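You operate a simulated robot arm through the tools that you are given. There is no shell and no other tool.

Carry out the task below with a simulated robot arm. There is one attempt and no reset: what you move stays moved.

Task
Shake the sieve that the sieve card names till nothing more falls through.
Fine: Set it on the silver pan and clamp it to shake; spill nothing, free the clamp and put the sieve back. Where these are worked on the way, their far stop is far enough and under half their travel is too little: sieve clamp.

Only the result counts: the job must be done as asked and must still hold three seconds after the hand-in. Knocking over, shifting, dropping, spilling or breaking anything else fails it.

Robot
A 6-joint arm with a two-finger parallel gripper, fixed in place. Base frame: the origin is at the foot of the arm, x ahead of it, y to its left, z up; the work surface is at about z = 0. Units: mm, rad, N and s.
With the tool pointing down near the work surface it reaches from about 180 to 460 mm from the base axis. Its first joint turns from -1.222 to 1.222 rad. Payload 1.9 kg.
The tool frame sits at the grasp point between the pads (the TCP): z along the fingers, y along the line on which they close. The tips reach 23 mm beyond it. Largest opening 94 mm; finger width 38, thickness 10; the body of the gripper, 54 by 96 mm, starts 39 mm behind the TCP.
Orientation is told as [roll, pitch, yaw] about the base's x, y, z axes, in that order, counted from this pose: with the fingers straight down and closing along the base's y, the tool's x points along the base's -x, its y along +y and its z along -z.

Tools
- The arm moves only by the tool jog_arm. Its argument "steps" is a list of rows, each a list of 3 entries, a list of its own where there are three numbers: the shift along the base's x, y, z in units of 100 mm (1.0 is 100 mm), then the turn, a rotation vector about the base's x, y, z in units of 45 degrees (1.0 is 45 degrees), then the opening in per cent of the stroke, from 0 (shut) to 100 (fully open). In form: [[[tx, ty, tz], [rx, ry, rz], jaw], ...]. A call has 1 to 20 rows; each row is the pose to reach, as a shift and turn from the pose commanded when the call began. A call with a number of a shift or a turn outside -1 to 1 is refused whole. A row lasts 0.2 s, in which the tool goes at most 50 mm and 0.15 rad; a call with a longer step from one row to the next is refused whole, and so is a gripper value outside its range. Where a pose cannot be reached the arm comes as near as it can. A force on the tool above 90 N (or 10 N above the force at the start of the call, whichever is more), or a blocked arm, ends the call early, and 0.2 s more pass. Each finger travels about 108 mm/s and halts on what it meets, pressing with about 36 N; the grip force reading is that of the motor and also rises with nothing between the fingers. The clock runs only during rows and for 0.2 s after the last one: add rows that repeat a pose to give the fingers time. It gives the time, the measured TCP pose, the force on the tool (base axes), the opening and the grip force at its end, in the units of the frame above (readings bear some noise), with the torque about the TCP (base axes, N m) and any sound that the robot's microphone picked up.
- Cameras (640 x 400 px; columns grow to the right, rows downward): "scene" is fixed at [42.6, 297.8, 437]; the picture's right is [-0.88, -0.48, 0.00], its down [-0.22, 0.39, -0.89] and it looks along [0.43, -0.78, -0.45] (base axes); focal length 214 px, centre (320, 200). "wrist" rides on the gripper at [86, 16, -75] in the tool frame; the picture's right is [-0.18, 0.98, 0.00], its down [-0.58, -0.11, -0.81] and it looks along [-0.79, -0.15, 0.59] (tool axes); focal length 243 px, centre (320, 200). There is no depth. A picture from a camera that has moved, and an enlarged one, comes with that camera's place and axes in the base frame and with its lens.
- capture(camera): a new picture of that camera. No time passes.
- enlarge(camera, box): a new picture of the part [left, top, right, bottom] of that camera's present view, enlarged. No time passes.
- job_done(): hands the job in; it is judged then, once.

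Places have to be worked out from the pictures, the camera data and where the tool is seen. Open the gripper and draw the arm clear of the work before you hand the job in, unless the task says otherwise.

The tools are called after "Emit:" as a command line: name --argument value ..., lists and objects as JSON in quotes. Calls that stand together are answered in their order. jog_arm: Moves the arm, as the interface text tells. Its arguments: {"type":"object","properties":{"steps":{"type":"array"}},"required":["steps"]} The other tools are called the same way: capture (camera) takes a picture; enlarge (camera, box) takes an enlarged picture of a part of a camera's view; job_done () hands the job in.

At the start:

```text
time_s: 0.0
position: [223.4, -33.6, 444.5]
tcp_rot: [0.0, -0.001, -0.001]
ft_force: [0.7, 0.1, 0.0]
wrist_torque: [0.01, 0.02, -0.01]
width: 93.9
grasp_force: 0.0
```

scene: 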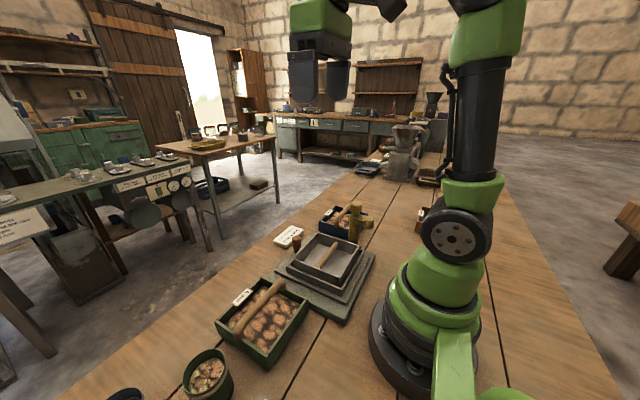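
wrist: 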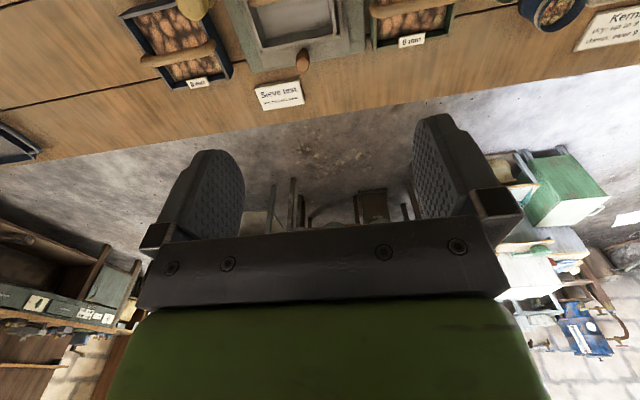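

I begin by looking closely at the bench: the card, the sieves and the pan with its clamp.

Emit:
enlarge --camera "scene" --box '[200, 180, 440, 330]'

Emit:
enlarge --camera "scene" --box '[80, 260, 400, 400]'

Emit:
enlarge --camera "wrist" --box '[100, 0, 460, 120]'

Emit:
enlarge --camera "wrist" --box '[480, 0, 640, 80]'

```text
2.67 times, centred on (320, 255) of scene
camera zoom: at [42.6, 297.8, 437.0], right [-0.88, -0.48, 0.0], down [-0.22, 0.39, -0.89], along [0.43, -0.78, -0.45], focal length 572 px, centre (320, 53)
```

zoom: 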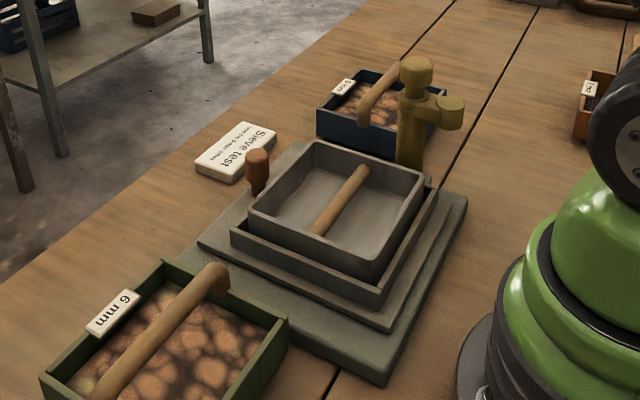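

```text
2.00 times, centred on (240, 330) of scene
camera zoom: at [42.6, 297.8, 437.0], right [-0.88, -0.48, 0.0], down [-0.22, 0.39, -0.89], along [0.43, -0.78, -0.45], focal length 429 px, centre (480, -60)
```

zoom: 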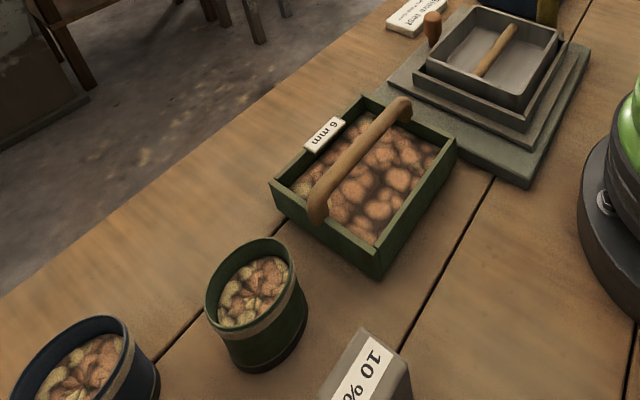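

```text
1.78 times, centred on (280, 60) of wrist
camera zoom: at [137.9, -18.2, 518.9], right [0.18, 0.98, 0.0], down [0.58, -0.11, 0.81], along [0.79, -0.15, -0.59], focal length 431 px, centre (391, 449)
```

zoom: 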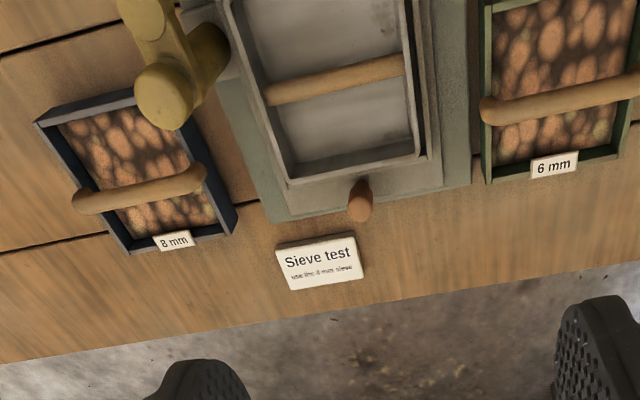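

```text
4.00 times, centred on (560, 40) of wrist
camera zoom: at [137.9, -18.2, 518.9], right [0.18, 0.98, 0.0], down [0.58, -0.11, 0.81], along [0.79, -0.15, -0.59], focal length 970 px, centre (-640, 840)
```

zoom: 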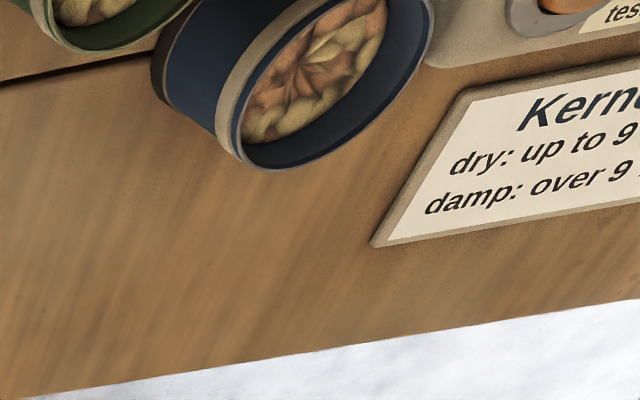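

The sieves are labelled; I need to read the small line on the card.

Emit:
enlarge --camera "wrist" --box '[250, 75, 310, 112]'

Emit:
enlarge --camera "scene" --box '[270, 220, 310, 250]'

Emit:
enlarge --camera "scene" --box '[310, 190, 390, 240]'

Emit:
enlarge --camera "scene" --box '[340, 140, 500, 240]'

```text
10.67 times, centred on (280, 94) of wrist
camera zoom: at [137.9, -18.2, 518.9], right [0.18, 0.98, 0.0], down [0.58, -0.11, 0.81], along [0.79, -0.15, -0.59], focal length 2588 px, centre (747, 1336)
```

zoom: 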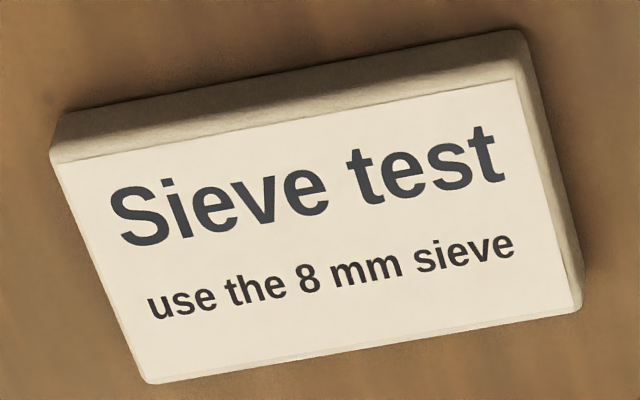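

```text
13.33 times, centred on (290, 235) of scene
camera zoom: at [42.6, 297.8, 437.0], right [-0.88, -0.48, 0.0], down [-0.22, 0.39, -0.89], along [0.43, -0.78, -0.45], focal length 2860 px, centre (720, -267)
```

zoom: 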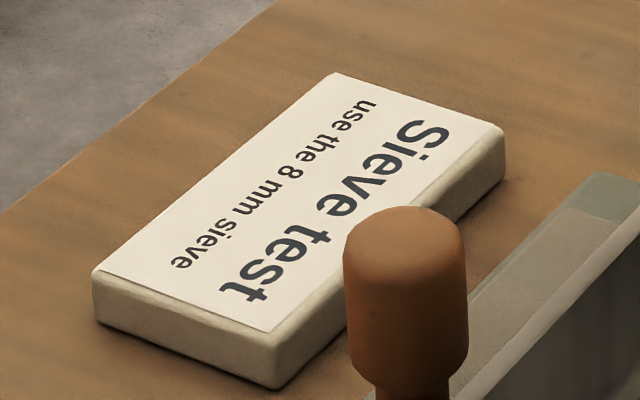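

```text
8.00 times, centred on (350, 215) of scene
camera zoom: at [42.6, 297.8, 437.0], right [-0.88, -0.48, 0.0], down [-0.22, 0.39, -0.89], along [0.43, -0.78, -0.45], focal length 1716 px, centre (80, 80)
```

zoom: 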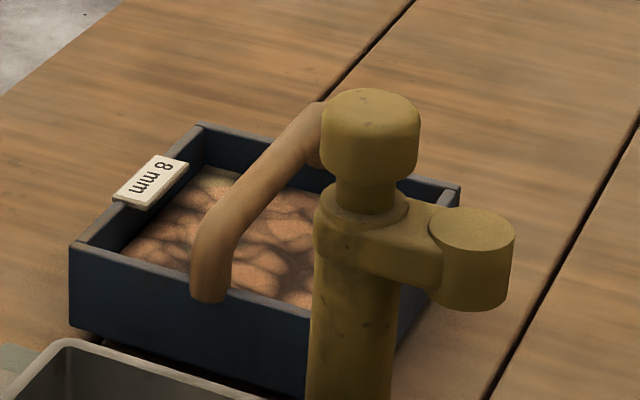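

```text
4.00 times, centred on (420, 190) of scene
camera zoom: at [42.6, 297.8, 437.0], right [-0.88, -0.48, 0.0], down [-0.22, 0.39, -0.89], along [0.43, -0.78, -0.45], focal length 858 px, centre (-80, 240)
```

zoom: 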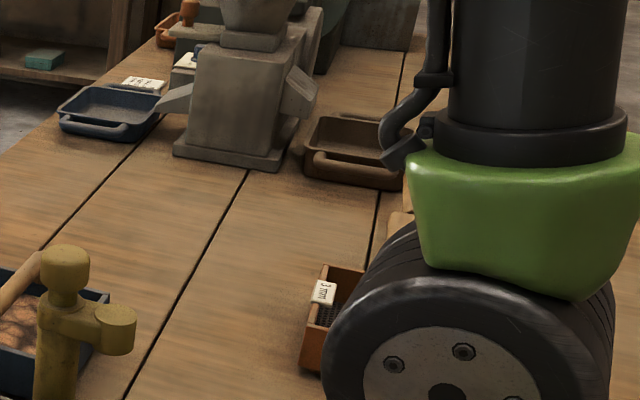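

The card says the 8 mm sieve (the navy one, right of the pan near (287,-292)); the pan sits on a stand near (240,-89). I tilt the tool high up to look down on the bench with the wrist camera.

Emit:
jog_arm --steps '[[[0, 0, 0], [0, 0.18, 0], 100], [[0, 0, 0], [0, 0.36, 0], 100], [[0, -0.2, 0], [0, 0.54, 0], 100], [[0, -0.4, 0], [0, 0.72, 0], 100], [[0, -0.6, 0], [0, 0.89, 0], 100]]'

Emit:
capture --camera "wrist"

```text
time_s: 0.5
position: [224.3, -39.6, 444.0]
tcp_rot: [-0.041, 0.146, -0.02]
ft_force: [170.7, -2.0, -183.3]
wrist_torque: [-3.3, 2.13, -3.1]
width: 94.1
grasp_force: 0.1
out of reach, approached as far as the arm can: row 2
stopped in row 2: the force on the tool passed its limit at 650 N (the readings are from after the stop); the commanded pose is now the measured one
```

```text
taken
camera wrist: at [151.6, -20.1, 529.9], right [0.2, 0.98, -0.07], down [0.69, -0.09, 0.72], along [0.7, -0.19, -0.69], focal length 243 px, centre (320, 200)
```

wrist: 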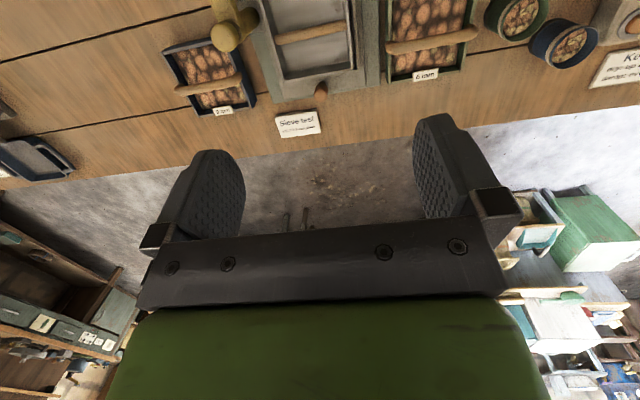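

The tilt met the arm itself (a self-collision/limit), so I undo it gently and will go outward before tilting.

Emit:
jog_arm --steps '[[[0, 0, 0], [0.05, -0.18, 0.025], 100], [[0.1, -0.1, 0], [0.05, -0.18, 0.025], 100], [[0.3, -0.2, -0.1], [0.05, -0.18, 0.025], 100], [[0.6, -0.3, -0.2], [0.05, -0.18, 0.025], 100]]'

Emit:
capture --camera "wrist"

Emit:
capture --camera "scene"

```text
time_s: 1.5
position: [282.8, -67.9, 425.4]
tcp_rot: [0.009, 0.007, 0.005]
ft_force: [0.3, 0.9, 0.5]
wrist_torque: [-0.02, -0.04, -0.02]
width: 94.0
grasp_force: 0.1
```

```text
taken
camera wrist: at [199.7, -54.1, 499.6], right [0.18, 0.98, 0.01], down [0.59, -0.11, 0.8], along [0.79, -0.14, -0.6], focal length 243 px, centre (320, 200)
```

wrist: 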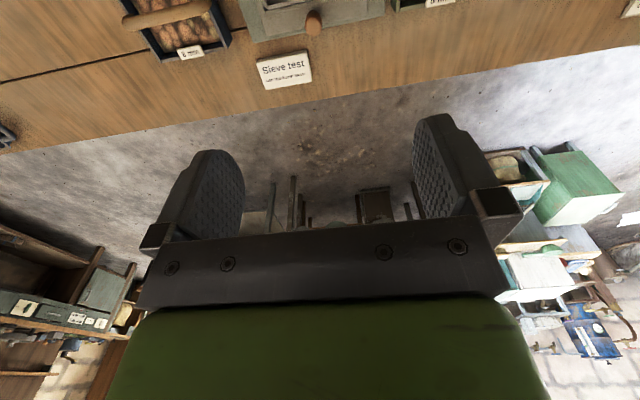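

```text
taken
```

scene: 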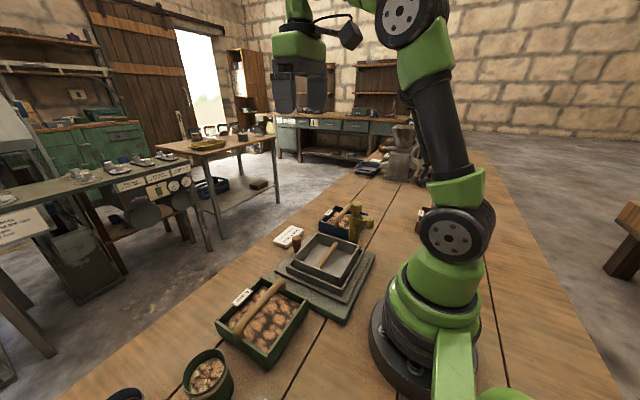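

Clear again. Now I try the tilt from this place further out.

Emit:
jog_arm --steps '[[[0.1, -0.1, 0], [0, 0.15, 0], 100], [[0.2, -0.2, 0], [0, 0.3, 0], 100], [[0.2, -0.3, 0], [0, 0.45, 0], 100], [[0.2, -0.4, 0], [0, 0.6, 0], 100]]'

Emit:
capture --camera "wrist"

```text
time_s: 1.9
position: [292.2, -84.6, 423.4]
tcp_rot: [-0.036, 0.095, -0.02]
ft_force: [177.8, -19.5, -175.0]
wrist_torque: [-3.69, 2.35, -4.0]
width: 94.2
grasp_force: 0.1
out of reach, approached as far as the arm can: row 1, 2
stopped in row 2: the force on the tool passed its limit at 649 N (the readings are from after the stop); the commanded pose is now the measured one
```

```text
taken
camera wrist: at [214.2, -63.6, 504.8], right [0.2, 0.98, -0.05], down [0.65, -0.09, 0.75], along [0.73, -0.19, -0.66], focal length 243 px, centre (320, 200)
```

wrist: 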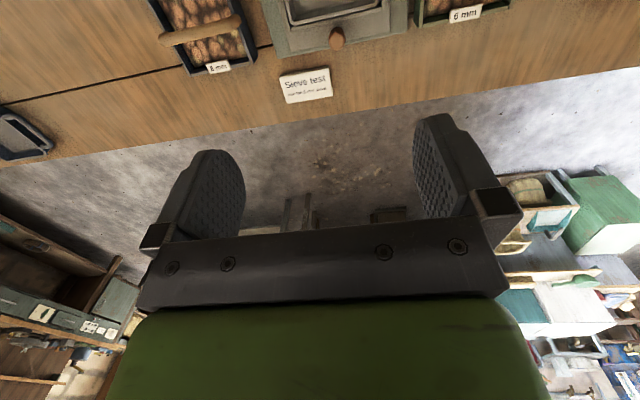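

That is a wrist joint limit, so I return to tool-down and instead move back and lower, using the upper part of the wrist picture enlarged.

Emit:
jog_arm --steps '[[[0, 0, 0], [0.046, -0.121, 0.025], 100], [[-0.3, 0.2, -0.1], [0.046, -0.121, 0.025], 100], [[-0.6, 0.2, -0.3], [0.046, -0.121, 0.025], 100], [[-0.9, 0.1, -0.5], [0.046, -0.121, 0.025], 100], [[-0.95, 0.0, -0.7], [0.046, -0.121, 0.025], 100]]'

Emit:
capture --camera "wrist"

Emit:
enlarge --camera "wrist" --box '[100, 0, 420, 160]'

```text
time_s: 3.1
position: [197.3, -83.7, 352.7]
tcp_rot: [0.01, 0.003, 0.005]
ft_force: [0.8, -0.8, 0.2]
wrist_torque: [-0.02, -0.02, 0.0]
width: 94.0
grasp_force: 0.0
```

```text
taken
camera wrist: at [111.7, -67.4, 426.9], right [0.18, 0.98, 0.01], down [0.58, -0.11, 0.8], along [0.79, -0.14, -0.59], focal length 243 px, centre (320, 200)
```

wrist: 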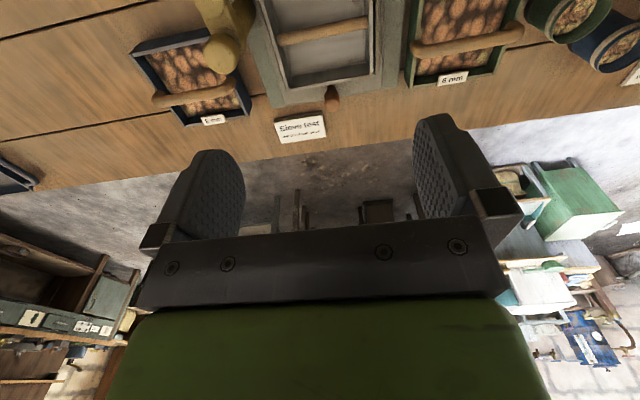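

```text
2.00 times, centred on (260, 80) of wrist
camera zoom: at [111.7, -67.4, 426.9], right [0.18, 0.98, 0.01], down [0.58, -0.11, 0.8], along [0.79, -0.14, -0.59], focal length 485 px, centre (440, 440)
```

zoom: 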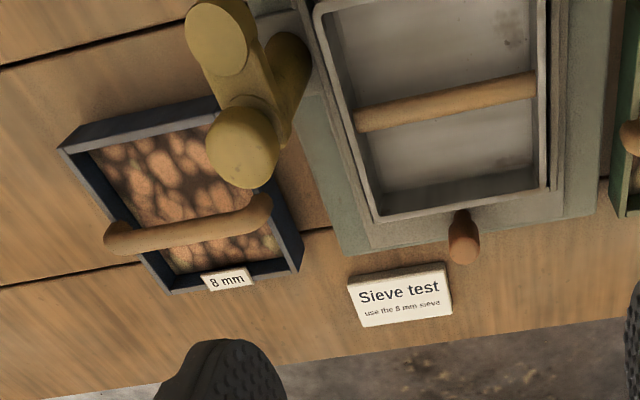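

I now look closely at the clamp post and the pan from here.

Emit:
enlarge --camera "wrist" --box '[170, 0, 290, 75]'

Emit:
enlarge --camera "wrist" --box '[250, 0, 410, 100]'

Emit:
enlarge --camera "scene" --box '[270, 200, 390, 330]'

Emit:
enlarge --camera "scene" --box '[280, 225, 380, 290]'

```text
5.33 times, centred on (230, 38) of wrist
camera zoom: at [111.7, -67.4, 426.9], right [0.18, 0.98, 0.01], down [0.58, -0.11, 0.8], along [0.79, -0.14, -0.59], focal length 1294 px, centre (800, 1067)
```

zoom: 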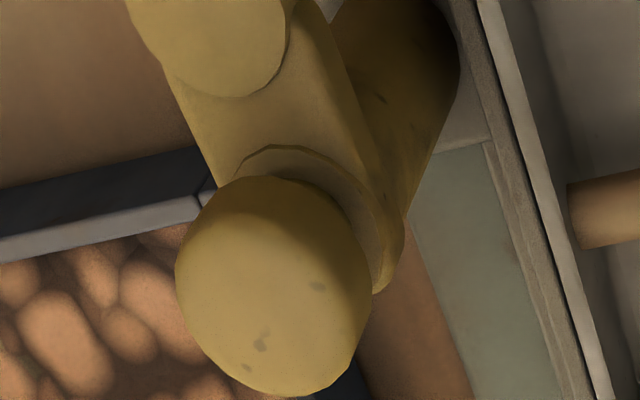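

```text
4.00 times, centred on (330, 50) of wrist
camera zoom: at [111.7, -67.4, 426.9], right [0.18, 0.98, 0.01], down [0.58, -0.11, 0.8], along [0.79, -0.14, -0.59], focal length 970 px, centre (280, 800)
```

zoom: 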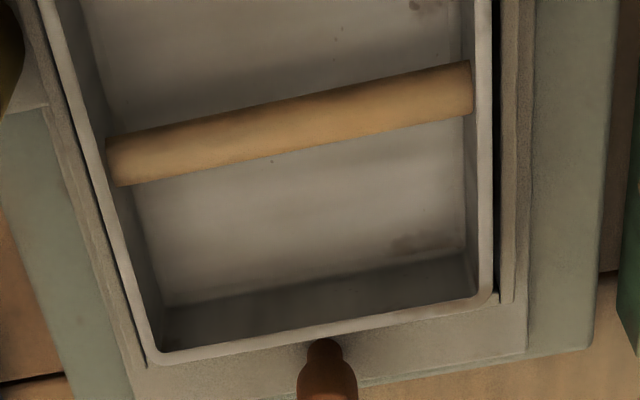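

```text
3.08 times, centred on (330, 265) of scene
camera zoom: at [42.6, 297.8, 437.0], right [-0.88, -0.48, 0.0], down [-0.22, 0.39, -0.89], along [0.43, -0.78, -0.45], focal length 660 px, centre (289, 0)
```

zoom: 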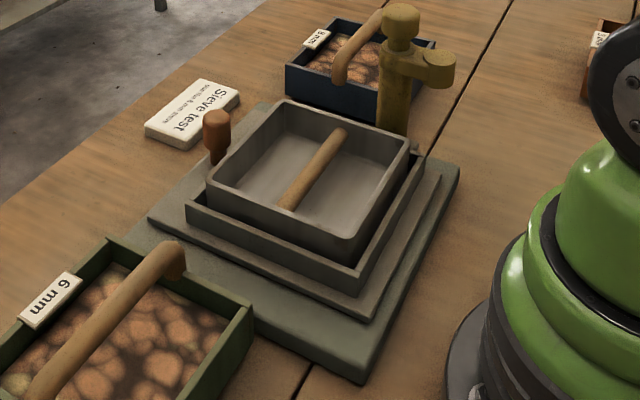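

```text
6.15 times, centred on (330, 258) of scene
camera zoom: at [42.6, 297.8, 437.0], right [-0.88, -0.48, 0.0], down [-0.22, 0.39, -0.89], along [0.43, -0.78, -0.45], focal length 1320 px, centre (258, -154)
```

zoom: 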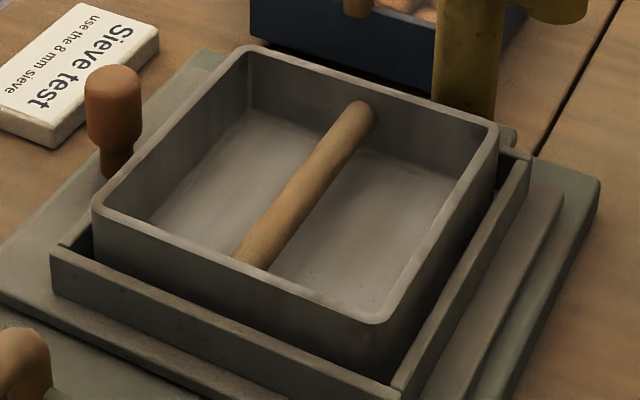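

The stand has a plate that can slide on a wider base (room along y), a brown knob on its +x side, and a swing clamp on a post near (202,-183), top z about 170. I'll yaw the gripper by -90° in two calls, staying high, while moving toward the 8 mm sieve to see it better.

Emit:
jog_arm --steps '[[[0.1, -0.2, 0], [-0.01, 0, -0.17], 100], [[0.2, -0.4, 0], [-0.01, 0, -0.34], 100], [[0.3, -0.6, 0], [-0.01, 0, -0.51], 100], [[0.4, -0.7, 0], [-0.01, 0, -0.68], 100], [[0.5, -0.8, 0], [-0.01, 0, -0.85], 100], [[0.6, -0.9, 0], [-0.01, 0, -1.0], 100]]'

```text
time_s: 4.5
position: [256.8, -173.0, 353.7]
tcp_rot: [0.001, 0.001, -0.782]
ft_force: [0.1, 0.5, -0.2]
wrist_torque: [-0.01, 0.01, -0.01]
width: 94.3
grasp_force: 0.1
```

Yaw is at -45° and free; I continue to -90° and move toward the sieve.

Emit:
jog_arm --steps '[[[0.05, -0.1, 0], [0, 0, -0.17], 100], [[0.1, -0.2, 0], [0, 0, -0.34], 100], [[0.15, -0.3, 0], [0, 0, -0.51], 100], [[0.2, -0.4, 0], [0, 0, -0.68], 100], [[0.2, -0.5, 0], [0, 0, -0.85], 100], [[0.2, -0.5, 0], [0, 0, -1.0], 100]]'

Emit:
capture --camera "wrist"

Emit:
enlarge --camera "wrist" --box '[200, 0, 440, 150]'

```text
time_s: 5.9
position: [276.1, -222.4, 354.4]
tcp_rot: [0.002, 0.001, -1.568]
ft_force: [1.3, 0.4, 0.3]
wrist_torque: [-0.02, 0.0, -0.03]
width: 94.0
grasp_force: 0.0
```

```text
taken
camera wrist: at [293.3, -135.9, 427.1], right [0.98, -0.18, 0.0], down [-0.11, -0.58, 0.81], along [-0.15, -0.79, -0.59], focal length 243 px, centre (320, 200)
```

wrist: 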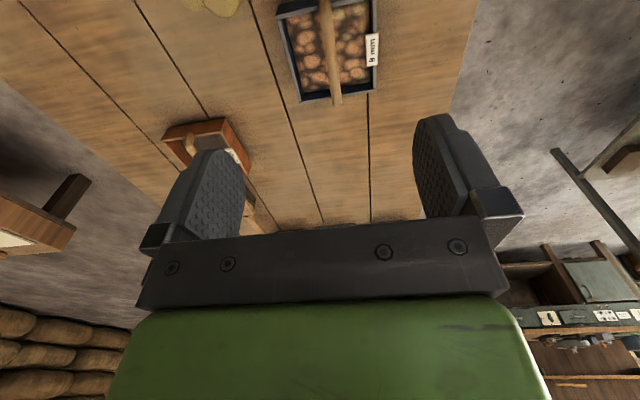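

```text
2.67 times, centred on (320, 75) of wrist
camera zoom: at [293.3, -135.9, 427.1], right [0.98, -0.18, 0.0], down [-0.11, -0.58, 0.81], along [-0.15, -0.79, -0.59], focal length 647 px, centre (320, 533)
```

zoom: 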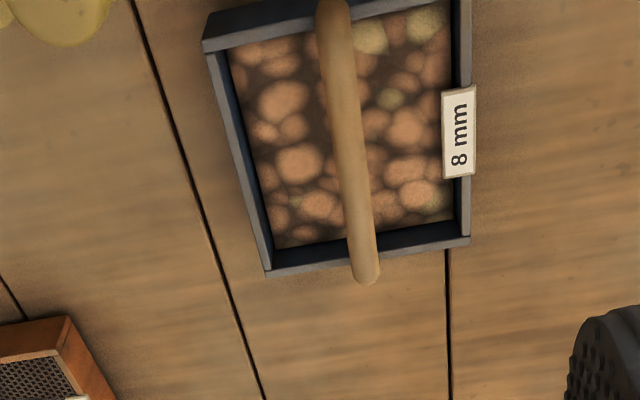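

The picture gives the sieve centre at about (281,-300), rim z≈43, and its handle bar along y at x≈281 with axis z≈63. I approach over the handle with a 60 % opening.

Emit:
jog_arm --steps '[[[0.02, -0.3, -0.25], [0, 0, 0], 60], [[0.03, -0.55, -0.6], [0, 0, 0], 60], [[0.05, -0.77, -1.0], [0, 0, 0], 60], [[0.05, -0.77, -1.0], [0, 0, 0], 60]]'

Emit:
jog_arm --steps '[[[0, 0, -0.4], [0, 0, 0], 60], [[0, 0, -0.8], [0, 0, 0], 60], [[0, 0, -1.0], [0, 0, 0], 60], [[0, 0, -1.0], [0, 0, 0], 60]]'

Emit:
enlarge --camera "scene" --box '[270, 120, 430, 240]'

Emit:
capture --camera "wrist"

```text
time_s: 6.9
position: [278.5, -300.0, 252.3]
tcp_rot: [0.002, -0.001, -1.566]
ft_force: [0.2, 0.4, -0.2]
wrist_torque: [0.0, -0.02, -0.02]
width: 56.1
grasp_force: 0.0
```

```text
time_s: 7.9
position: [280.7, -301.7, 154.5]
tcp_rot: [0.002, -0.001, -1.566]
ft_force: [0.0, -0.2, -0.4]
wrist_torque: [-0.01, 0.01, 0.02]
width: 56.4
grasp_force: 0.1
```

```text
3.33 times, centred on (350, 180) of scene
camera zoom: at [42.6, 297.8, 437.0], right [-0.88, -0.48, 0.0], down [-0.22, 0.39, -0.89], along [0.43, -0.78, -0.45], focal length 715 px, centre (220, 267)
```

zoom: 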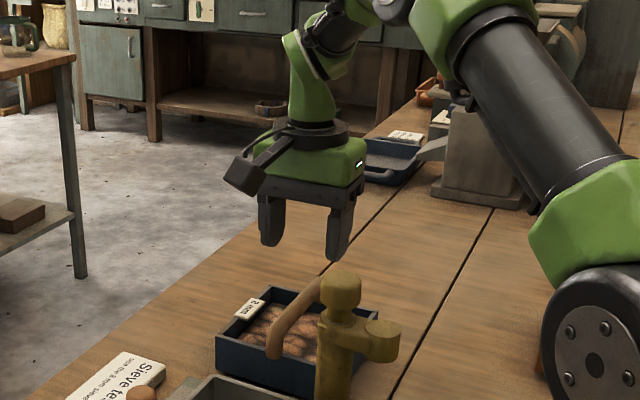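

```text
taken
camera wrist: at [297.2, -214.6, 228.6], right [0.98, -0.18, 0.0], down [-0.11, -0.58, 0.81], along [-0.14, -0.79, -0.59], focal length 243 px, centre (320, 200)
```

wrist: 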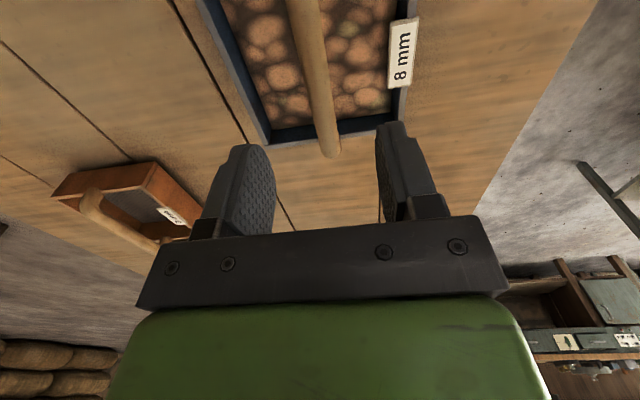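

The handle is centred between the fingers (bar at x≈279.5). I go down to TCP z≈70 with the fingers still open.

Emit:
jog_arm --steps '[[[-0.01, 0.01, -0.35], [0, 0, 0], 60], [[-0.01, 0.01, -0.6], [0, 0, 0], 60], [[-0.01, 0.01, -0.75], [0, 0, 0], 60], [[-0.01, 0.01, -0.84], [0, 0, 0], 60], [[-0.01, 0.01, -0.84], [0, 0, 0], 60]]'

Emit:
enlarge --camera "scene" --box '[290, 160, 410, 250]'

Emit:
capture --camera "wrist"

```text
time_s: 9.1
position: [279.3, -300.4, 69.8]
tcp_rot: [0.003, -0.001, -1.566]
ft_force: [0.4, -0.5, 0.3]
wrist_torque: [-0.04, 0.02, 0.0]
width: 56.5
grasp_force: 0.0
```

```text
4.44 times, centred on (350, 205) of scene
camera zoom: at [42.6, 297.8, 437.0], right [-0.88, -0.48, 0.0], down [-0.22, 0.39, -0.89], along [0.43, -0.78, -0.45], focal length 953 px, centre (187, 178)
```

zoom: 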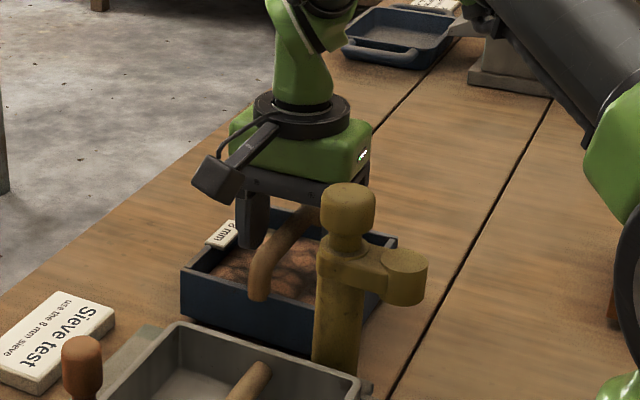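

```text
taken
camera wrist: at [296.4, -213.5, 143.8], right [0.98, -0.18, 0.0], down [-0.11, -0.58, 0.81], along [-0.14, -0.79, -0.59], focal length 243 px, centre (320, 200)
```

wrist: 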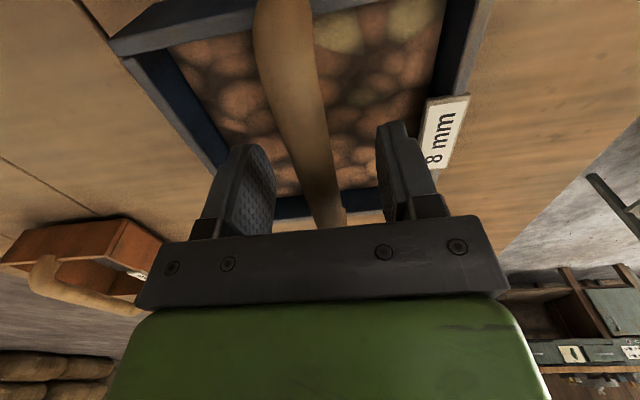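

Fingers straddle the bar with no contact. I close on it and hold.

Emit:
jog_arm --steps '[[[0, 0, 0], [0, 0, 0], 0], [[0, 0, 0], [0, 0, 0], 0], [[0, 0, 0], [0, 0, 0], 0], [[0, 0, 0], [0, 0, 0], 0]]'

Emit:
capture --camera "wrist"

```text
time_s: 10.1
position: [279.4, -301.9, 68.6]
tcp_rot: [0.0, 0.0, -1.566]
ft_force: [0.0, -1.4, 0.3]
wrist_torque: [-0.11, 0.0, -0.05]
width: 16.1
grasp_force: 36.2
```

```text
taken
camera wrist: at [296.3, -213.4, 144.0], right [0.98, -0.18, 0.0], down [-0.11, -0.58, 0.81], along [-0.14, -0.79, -0.59], focal length 243 px, centre (320, 200)
```

wrist: 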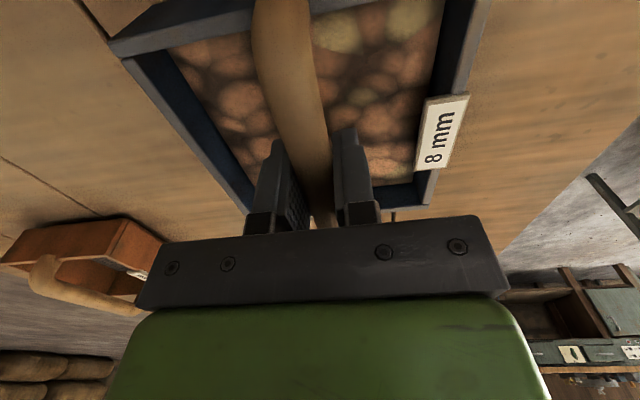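

Grip holds at 16 mm, 36 N. I lift slowly a few centimetres and check that the sieve hangs level.

Emit:
jog_arm --steps '[[[0, 0, 0.05], [0, 0, 0], 0], [[0, 0, 0.12], [0, 0, 0], 0], [[0, 0, 0.22], [0, 0, 0], 0], [[0, 0, 0.35], [0, 0, 0], 0], [[0, 0, 0.5], [0, 0, 0], 0], [[0, 0, 0.5], [0, 0, 0], 0]]'

Emit:
capture --camera "wrist"

Emit:
enlarge --camera "scene" --box '[290, 160, 410, 250]'

```text
time_s: 11.5
position: [280.4, -299.3, 118.8]
tcp_rot: [-0.001, 0.0, -1.566]
ft_force: [0.5, 0.4, 0.3]
wrist_torque: [-0.01, 0.01, 0.01]
width: 0.0
grasp_force: 35.7
```

```text
taken
camera wrist: at [296.9, -212.3, 193.1], right [0.98, -0.18, 0.0], down [-0.11, -0.58, 0.81], along [-0.14, -0.79, -0.59], focal length 243 px, centre (320, 200)
```

wrist: 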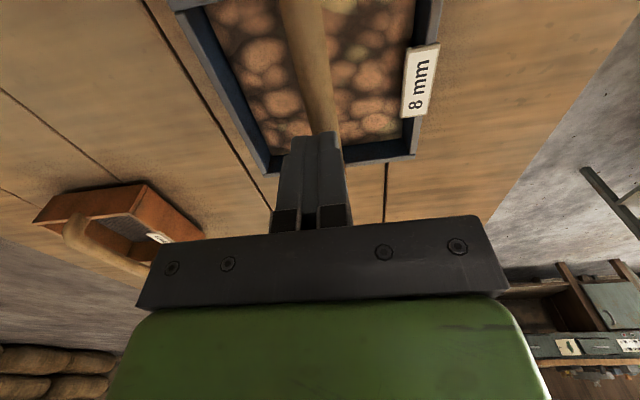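

```text
4.44 times, centred on (350, 205) of scene
camera zoom: at [42.6, 297.8, 437.0], right [-0.88, -0.48, 0.0], down [-0.22, 0.39, -0.89], along [0.43, -0.78, -0.45], focal length 953 px, centre (187, 178)
```

zoom: 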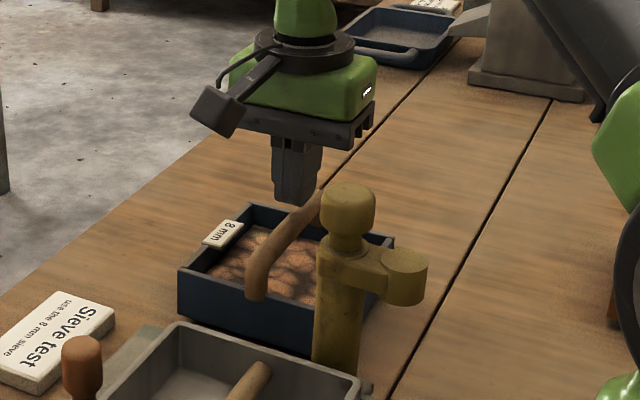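

The bar slipped out: I was pinching too high on it. I look closely at the handle's real height and whether the sieve moved.

Emit:
enlarge --camera "scene" --box '[325, 195, 385, 235]'

Emit:
enlarge --camera "wrist" --box '[160, 0, 480, 200]'

```text
10.00 times, centred on (355, 215) of scene
camera zoom: at [42.6, 297.8, 437.0], right [-0.88, -0.48, 0.0], down [-0.22, 0.39, -0.89], along [0.43, -0.78, -0.45], focal length 2145 px, centre (-30, 50)
```

zoom: 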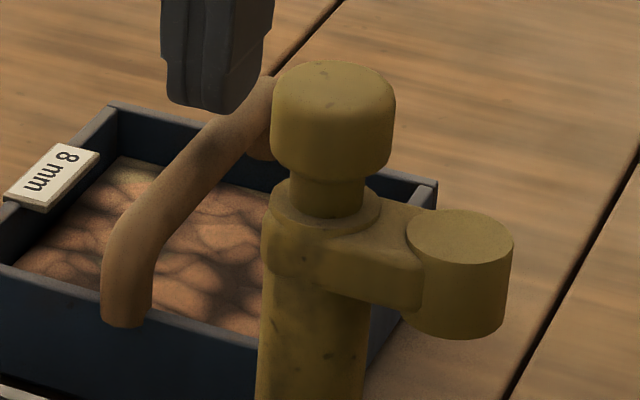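

```text
2.00 times, centred on (320, 100) of wrist
camera zoom: at [296.9, -212.3, 193.1], right [0.98, -0.18, 0.0], down [-0.11, -0.58, 0.81], along [-0.14, -0.79, -0.59], focal length 485 px, centre (320, 400)
```

zoom: 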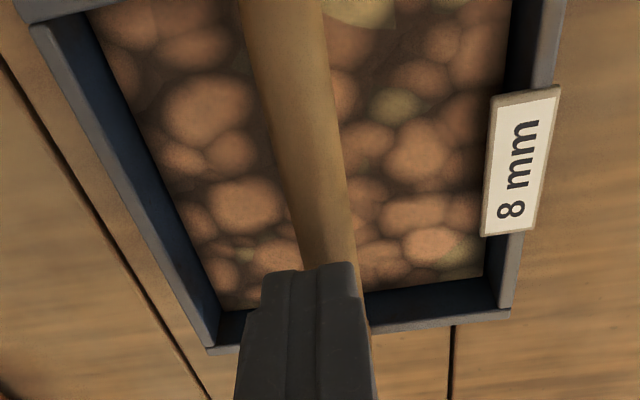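

The bar is about 16 mm thick with its axis near z≈72, and the sieve looks unmoved. I re-open, go back down a little lower and grip again, then lift only a few mm while watching the force.

Emit:
jog_arm --steps '[[[0, 0, 0], [0, 0, 0], 60], [[0, 0, 0], [0, 0, 0], 60], [[-0.01, 0, -0.25], [0, 0, 0], 60], [[-0.01, 0, -0.42], [0, 0, 0], 60], [[-0.01, 0, -0.52], [0, 0, 0], 60], [[-0.01, 0, -0.52], [0, 0, 0], 60]]'

Emit:
enlarge --camera "wrist" --box '[160, 0, 480, 260]'

Emit:
enlarge --camera "scene" --box '[315, 190, 379, 230]'

```text
time_s: 12.9
position: [281.0, -300.5, 68.3]
tcp_rot: [0.0, 0.0, -1.567]
ft_force: [-0.5, 0.1, -0.6]
wrist_torque: [0.02, 0.0, 0.02]
width: 56.4
grasp_force: 0.0
```

```text
1.54 times, centred on (320, 130) of wrist
camera zoom: at [295.9, -212.7, 141.7], right [0.98, -0.18, 0.0], down [-0.11, -0.58, 0.81], along [-0.14, -0.79, -0.59], focal length 373 px, centre (320, 308)
```

zoom: 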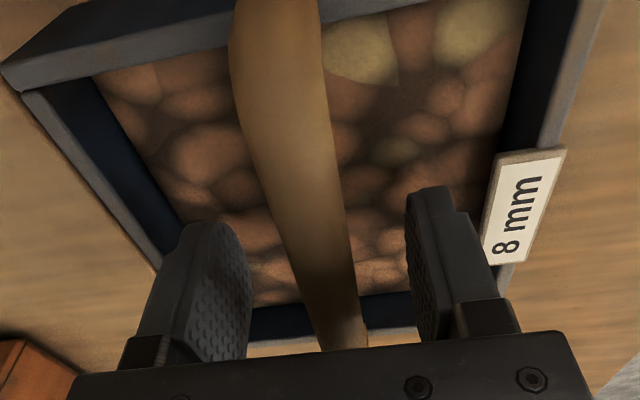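

```text
10.00 times, centred on (347, 210) of scene
camera zoom: at [42.6, 297.8, 437.0], right [-0.88, -0.48, 0.0], down [-0.22, 0.39, -0.89], along [0.43, -0.78, -0.45], focal length 2145 px, centre (50, 100)
```

zoom: 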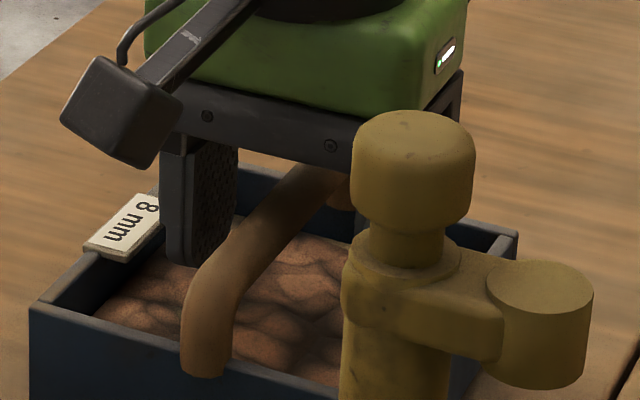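

Fingers straddle the bar well with tips at z≈45. I close, then lift just 6 mm and read the load.

Emit:
jog_arm --steps '[[[0, 0, 0], [0, 0, 0], 0], [[0, 0, 0], [0, 0, 0], 0], [[0, 0, 0], [0, 0, 0], 0], [[0, 0, 0], [0, 0, 0], 0], [[0, 0, 0.02], [0, 0, 0], 0], [[0, 0, 0.04], [0, 0, 0], 0], [[0, 0, 0.06], [0, 0, 0], 0]]'

Emit:
enlarge --camera "scene" --box '[300, 190, 396, 250]'

```text
time_s: 14.5
position: [279.4, -299.2, 73.2]
tcp_rot: [0.0, -0.001, -1.566]
ft_force: [1.1, -0.1, -4.0]
wrist_torque: [-0.01, 0.04, 0.01]
width: 16.1
grasp_force: 35.9
```

```text
6.67 times, centred on (348, 220) of scene
camera zoom: at [42.6, 297.8, 437.0], right [-0.88, -0.48, 0.0], down [-0.22, 0.39, -0.89], along [0.43, -0.78, -0.45], focal length 1430 px, centre (133, 67)
```

zoom: 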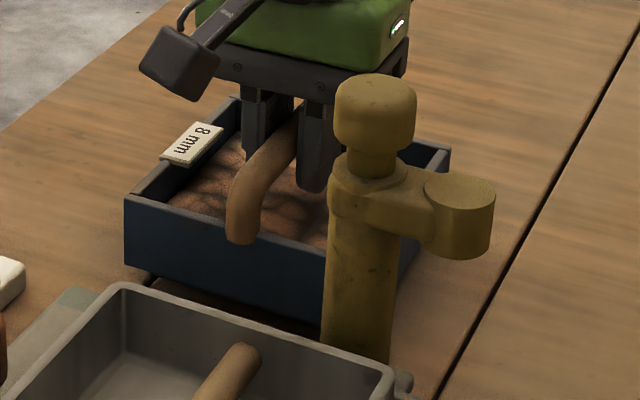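

It reads about 4 N of load. I hold for a moment to see whether it creeps.

Emit:
jog_arm --steps '[[[0, 0, 0], [0, 0, 0], 0], [[0, 0, 0], [0, 0, 0], 0], [[0, 0, 0], [0, 0, 0], 0], [[0, 0, 0.02], [0, 0, 0], 0], [[0, 0, 0.04], [0, 0, 0], 0]]'

Emit:
enlarge --camera "scene" --box '[300, 190, 396, 250]'

Emit:
enlarge --camera "wrist" --box '[160, 0, 480, 260]'

```text
time_s: 15.7
position: [279.1, -299.1, 76.8]
tcp_rot: [-0.001, -0.001, -1.565]
ft_force: [0.0, -0.3, -3.6]
wrist_torque: [-0.02, 0.02, -0.02]
width: 16.1
grasp_force: 36.6
```

```text
6.67 times, centred on (348, 220) of scene
camera zoom: at [42.6, 297.8, 437.0], right [-0.88, -0.48, 0.0], down [-0.22, 0.39, -0.89], along [0.43, -0.78, -0.45], focal length 1430 px, centre (133, 67)
```

zoom: 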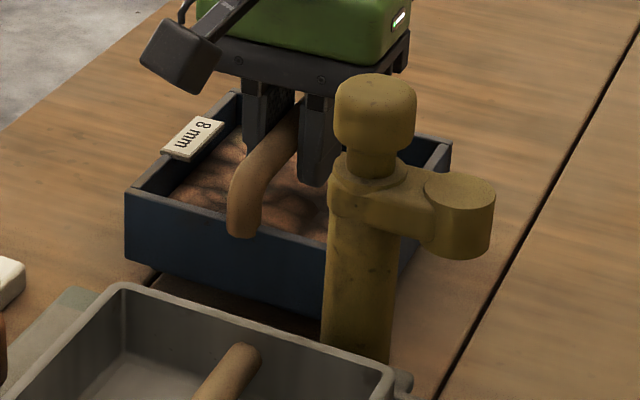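

```text
1.54 times, centred on (320, 130) of wrist
camera zoom: at [295.9, -212.4, 151.1], right [0.98, -0.18, 0.0], down [-0.11, -0.58, 0.81], along [-0.14, -0.79, -0.59], focal length 373 px, centre (320, 308)
```

zoom: 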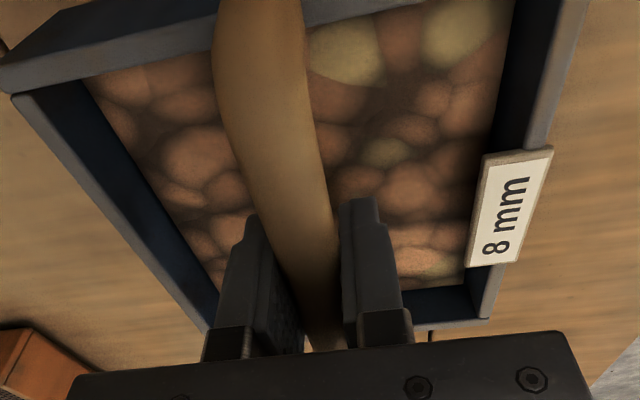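

The sieve is lifting with the gripper (load ≈ 3.7 N, level). I continue slowly in short stages, checking the grip width.

Emit:
jog_arm --steps '[[[0, 0, 0.02], [0, 0, 0], 0], [[0, 0, 0.05], [0, 0, 0], 0], [[0, 0, 0.08], [0, 0, 0], 0], [[0, 0, 0.11], [0, 0, 0], 0], [[0, 0, 0.14], [0, 0, 0], 0], [[0, 0, 0.16], [0, 0, 0], 0]]'

Emit:
enlarge --camera "scene" --box '[300, 190, 396, 250]'

Emit:
enlarge --camera "wrist" --box '[160, 0, 480, 260]'

```text
time_s: 17.1
position: [279.5, -298.9, 94.0]
tcp_rot: [0.0, -0.001, -1.567]
ft_force: [1.1, 0.8, -3.6]
wrist_torque: [-0.03, -0.02, 0.02]
width: 16.3
grasp_force: 35.9
```

```text
6.67 times, centred on (348, 220) of scene
camera zoom: at [42.6, 297.8, 437.0], right [-0.88, -0.48, 0.0], down [-0.22, 0.39, -0.89], along [0.43, -0.78, -0.45], focal length 1430 px, centre (133, 67)
```

zoom: 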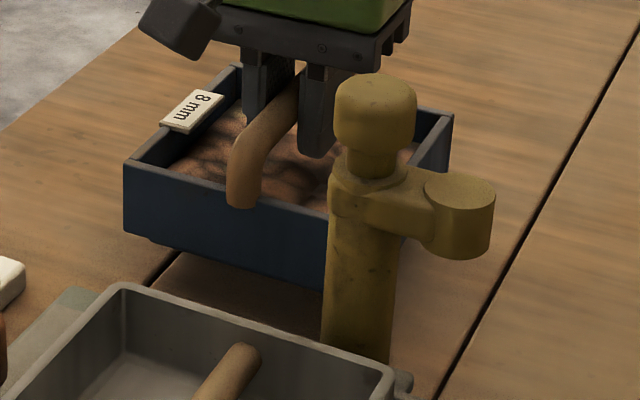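

```text
1.54 times, centred on (320, 130) of wrist
camera zoom: at [296.7, -212.5, 167.5], right [0.98, -0.18, 0.0], down [-0.11, -0.58, 0.81], along [-0.14, -0.79, -0.59], focal length 373 px, centre (320, 308)
```

zoom: 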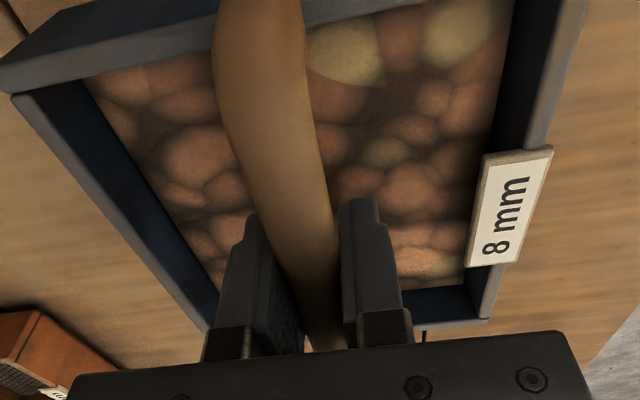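

Grip is steady now with no creep. I raise slowly to z≈170, ramping gently.

Emit:
jog_arm --steps '[[[0, 0, 0.02], [0, 0, 0], 0], [[0, 0, 0.06], [0, 0, 0], 0], [[0, 0, 0.11], [0, 0, 0], 0], [[0, 0, 0.16], [0, 0, 0], 0], [[0, 0, 0.22], [0, 0, 0], 0], [[0, 0, 0.28], [0, 0, 0], 0], [[0, 0, 0.34], [0, 0, 0], 0], [[0, 0, 0.4], [0, 0, 0], 0], [[0, 0, 0.46], [0, 0, 0], 0], [[0.02, 0, 0.52], [0, 0, 0], 0], [[0.04, 0, 0.58], [0, 0, 0], 0], [[0.07, 0, 0.64], [0, 0, 0], 0], [[0.1, 0, 0.7], [0, 0, 0], 0], [[0.13, 0, 0.74], [0, 0, 0], 0], [[0.16, 0, 0.77], [0, 0, 0], 0], [[0.18, 0, 0.78], [0, 0, 0], 0]]'

Emit:
capture --camera "scene"

Emit:
capture --camera "wrist"

```text
time_s: 20.5
position: [298.1, -298.5, 170.9]
tcp_rot: [0.003, 0.001, -1.564]
ft_force: [0.0, 0.5, -3.6]
wrist_torque: [0.02, -0.02, -0.01]
width: 16.3
grasp_force: 35.8
```

```text
taken
```

scene: 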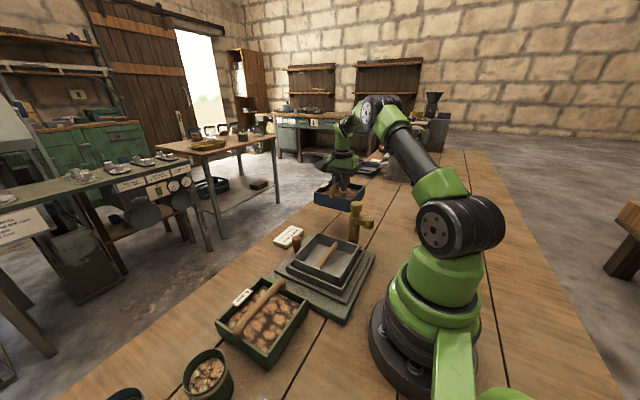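

```text
taken
camera wrist: at [314.3, -212.7, 245.2], right [0.98, -0.18, 0.0], down [-0.11, -0.58, 0.81], along [-0.14, -0.79, -0.59], focal length 243 px, centre (320, 200)
```

wrist: 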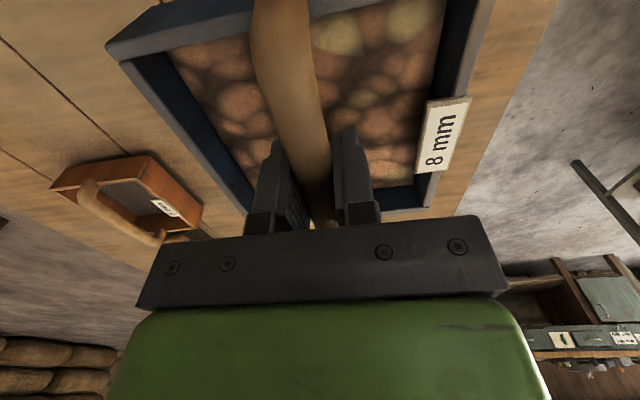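

Sieve is held level, about 100 mm up. I carry it slowly along +y at x≈298, clear of the clamp post.

Emit:
jog_arm --steps '[[[0, 0.02, 0], [0, 0, 0], 0], [[0, 0.06, 0], [0, 0, 0], 0], [[0, 0.11, 0], [0, 0, 0], 0], [[0, 0.17, 0], [0, 0, 0], 0], [[0, 0.23, 0], [0, 0, 0], 0], [[0, 0.3, 0], [0, 0, 0], 0], [[0, 0.37, 0], [0, 0, 0], 0], [[0, 0.44, 0], [0, 0, 0], 0], [[0, 0.51, 0], [0, 0, 0], 0], [[0, 0.58, 0], [0, 0, 0], 0], [[0, 0.65, 0], [0, 0, 0], 0], [[0, 0.72, 0], [0, 0, 0], 0], [[0, 0.79, 0], [0, 0, 0], 0], [[0, 0.86, 0], [0, 0, 0], 0], [[0, 0.92, 0], [0, 0, 0], 0], [[0, 0.97, 0], [0, 0, 0], 0], [[0, 1.0, 0], [0, 0, 0], 0]]'

Emit:
jog_arm --steps '[[[0, 0.02, 0], [0, 0, 0], 0], [[0, 0.06, 0], [0, 0, 0], 0], [[0, 0.11, 0], [0, 0, 0], 0], [[0, 0.17, 0], [0, 0, 0], 0], [[0, 0.23, 0], [0, 0, 0], 0], [[0, 0.3, 0], [0, 0, 0], 0], [[0, 0.37, 0], [0, 0, 0], 0], [[0, 0.44, 0], [0, 0, 0], 0], [[0, 0.51, 0], [0, 0, 0], 0], [[0, 0.58, 0], [0, 0, 0], 0], [[0, 0.65, 0], [0, 0, 0], 0], [[0, 0.72, 0], [0, 0, 0], 0], [[0, 0.79, 0], [0, 0, 0], 0], [[0, 0.86, 0], [0, 0, 0], 0], [[0, 0.92, 0], [0, 0, 0], 0], [[0, 0.97, 0], [0, 0, 0], 0], [[0, 1.0, 0], [0, 0, 0], 0]]'

Emit:
capture --camera "scene"

Emit:
enlarge --camera "scene" --box '[250, 160, 410, 340]'

Emit:
capture --camera "wrist"

```text
time_s: 24.1
position: [297.4, -199.6, 170.6]
tcp_rot: [0.003, 0.001, -1.564]
ft_force: [0.0, 0.5, -4.1]
wrist_torque: [0.01, 0.02, 0.0]
width: 16.2
grasp_force: 35.5
```

```text
time_s: 27.7
position: [297.9, -98.8, 170.0]
tcp_rot: [0.002, 0.0, -1.565]
ft_force: [-0.2, -0.2, -3.0]
wrist_torque: [0.05, 0.0, -0.01]
width: 15.9
grasp_force: 35.8
```

```text
taken
```

scene: 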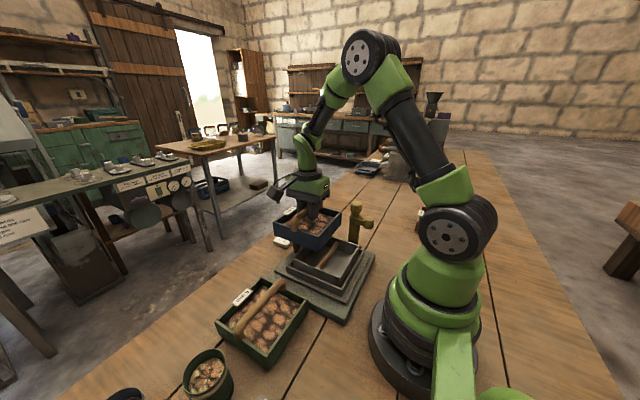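

```text
2.22 times, centred on (330, 250) of scene
camera zoom: at [42.6, 297.8, 437.0], right [-0.88, -0.48, 0.0], down [-0.22, 0.39, -0.89], along [0.43, -0.78, -0.45], focal length 477 px, centre (298, 89)
```

zoom: 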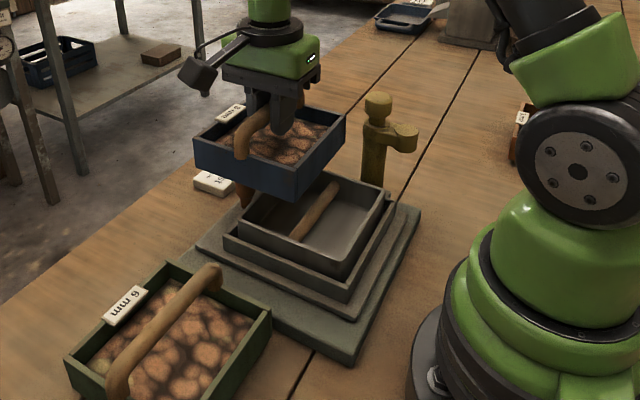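

```text
taken
camera wrist: at [313.6, -12.4, 244.7], right [0.98, -0.18, 0.0], down [-0.11, -0.58, 0.81], along [-0.14, -0.79, -0.59], focal length 243 px, centre (320, 200)
```

wrist: 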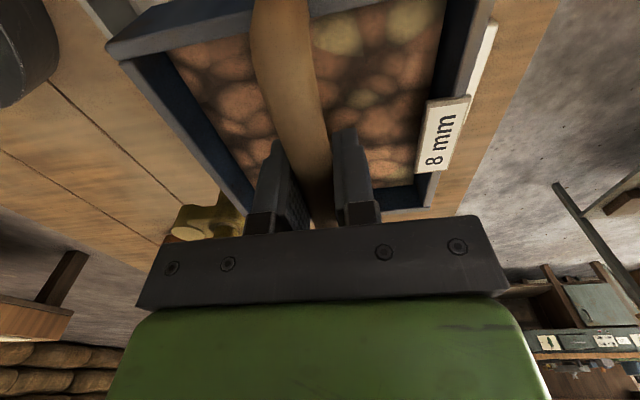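

I compare the held sieve and the pan in one enlarged scene view to work out the placing offset.

Emit:
enlarge --camera "scene" --box '[264, 195, 360, 255]'

Emit:
enlarge --camera "scene" --box '[280, 230, 376, 290]'

```text
6.67 times, centred on (312, 225) of scene
camera zoom: at [42.6, 297.8, 437.0], right [-0.88, -0.48, 0.0], down [-0.22, 0.39, -0.89], along [0.43, -0.78, -0.45], focal length 1430 px, centre (373, 33)
```

zoom: 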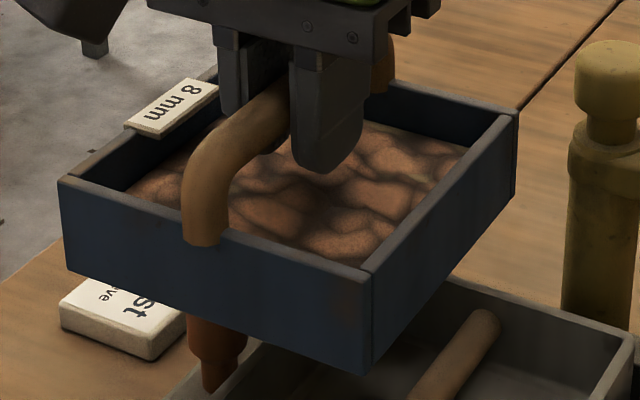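

```text
6.67 times, centred on (328, 260) of scene
camera zoom: at [42.6, 297.8, 437.0], right [-0.88, -0.48, 0.0], down [-0.22, 0.39, -0.89], along [0.43, -0.78, -0.45], focal length 1430 px, centre (267, -200)
```

zoom: 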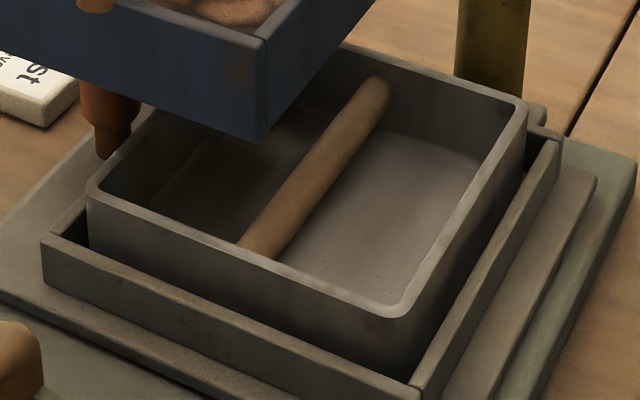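

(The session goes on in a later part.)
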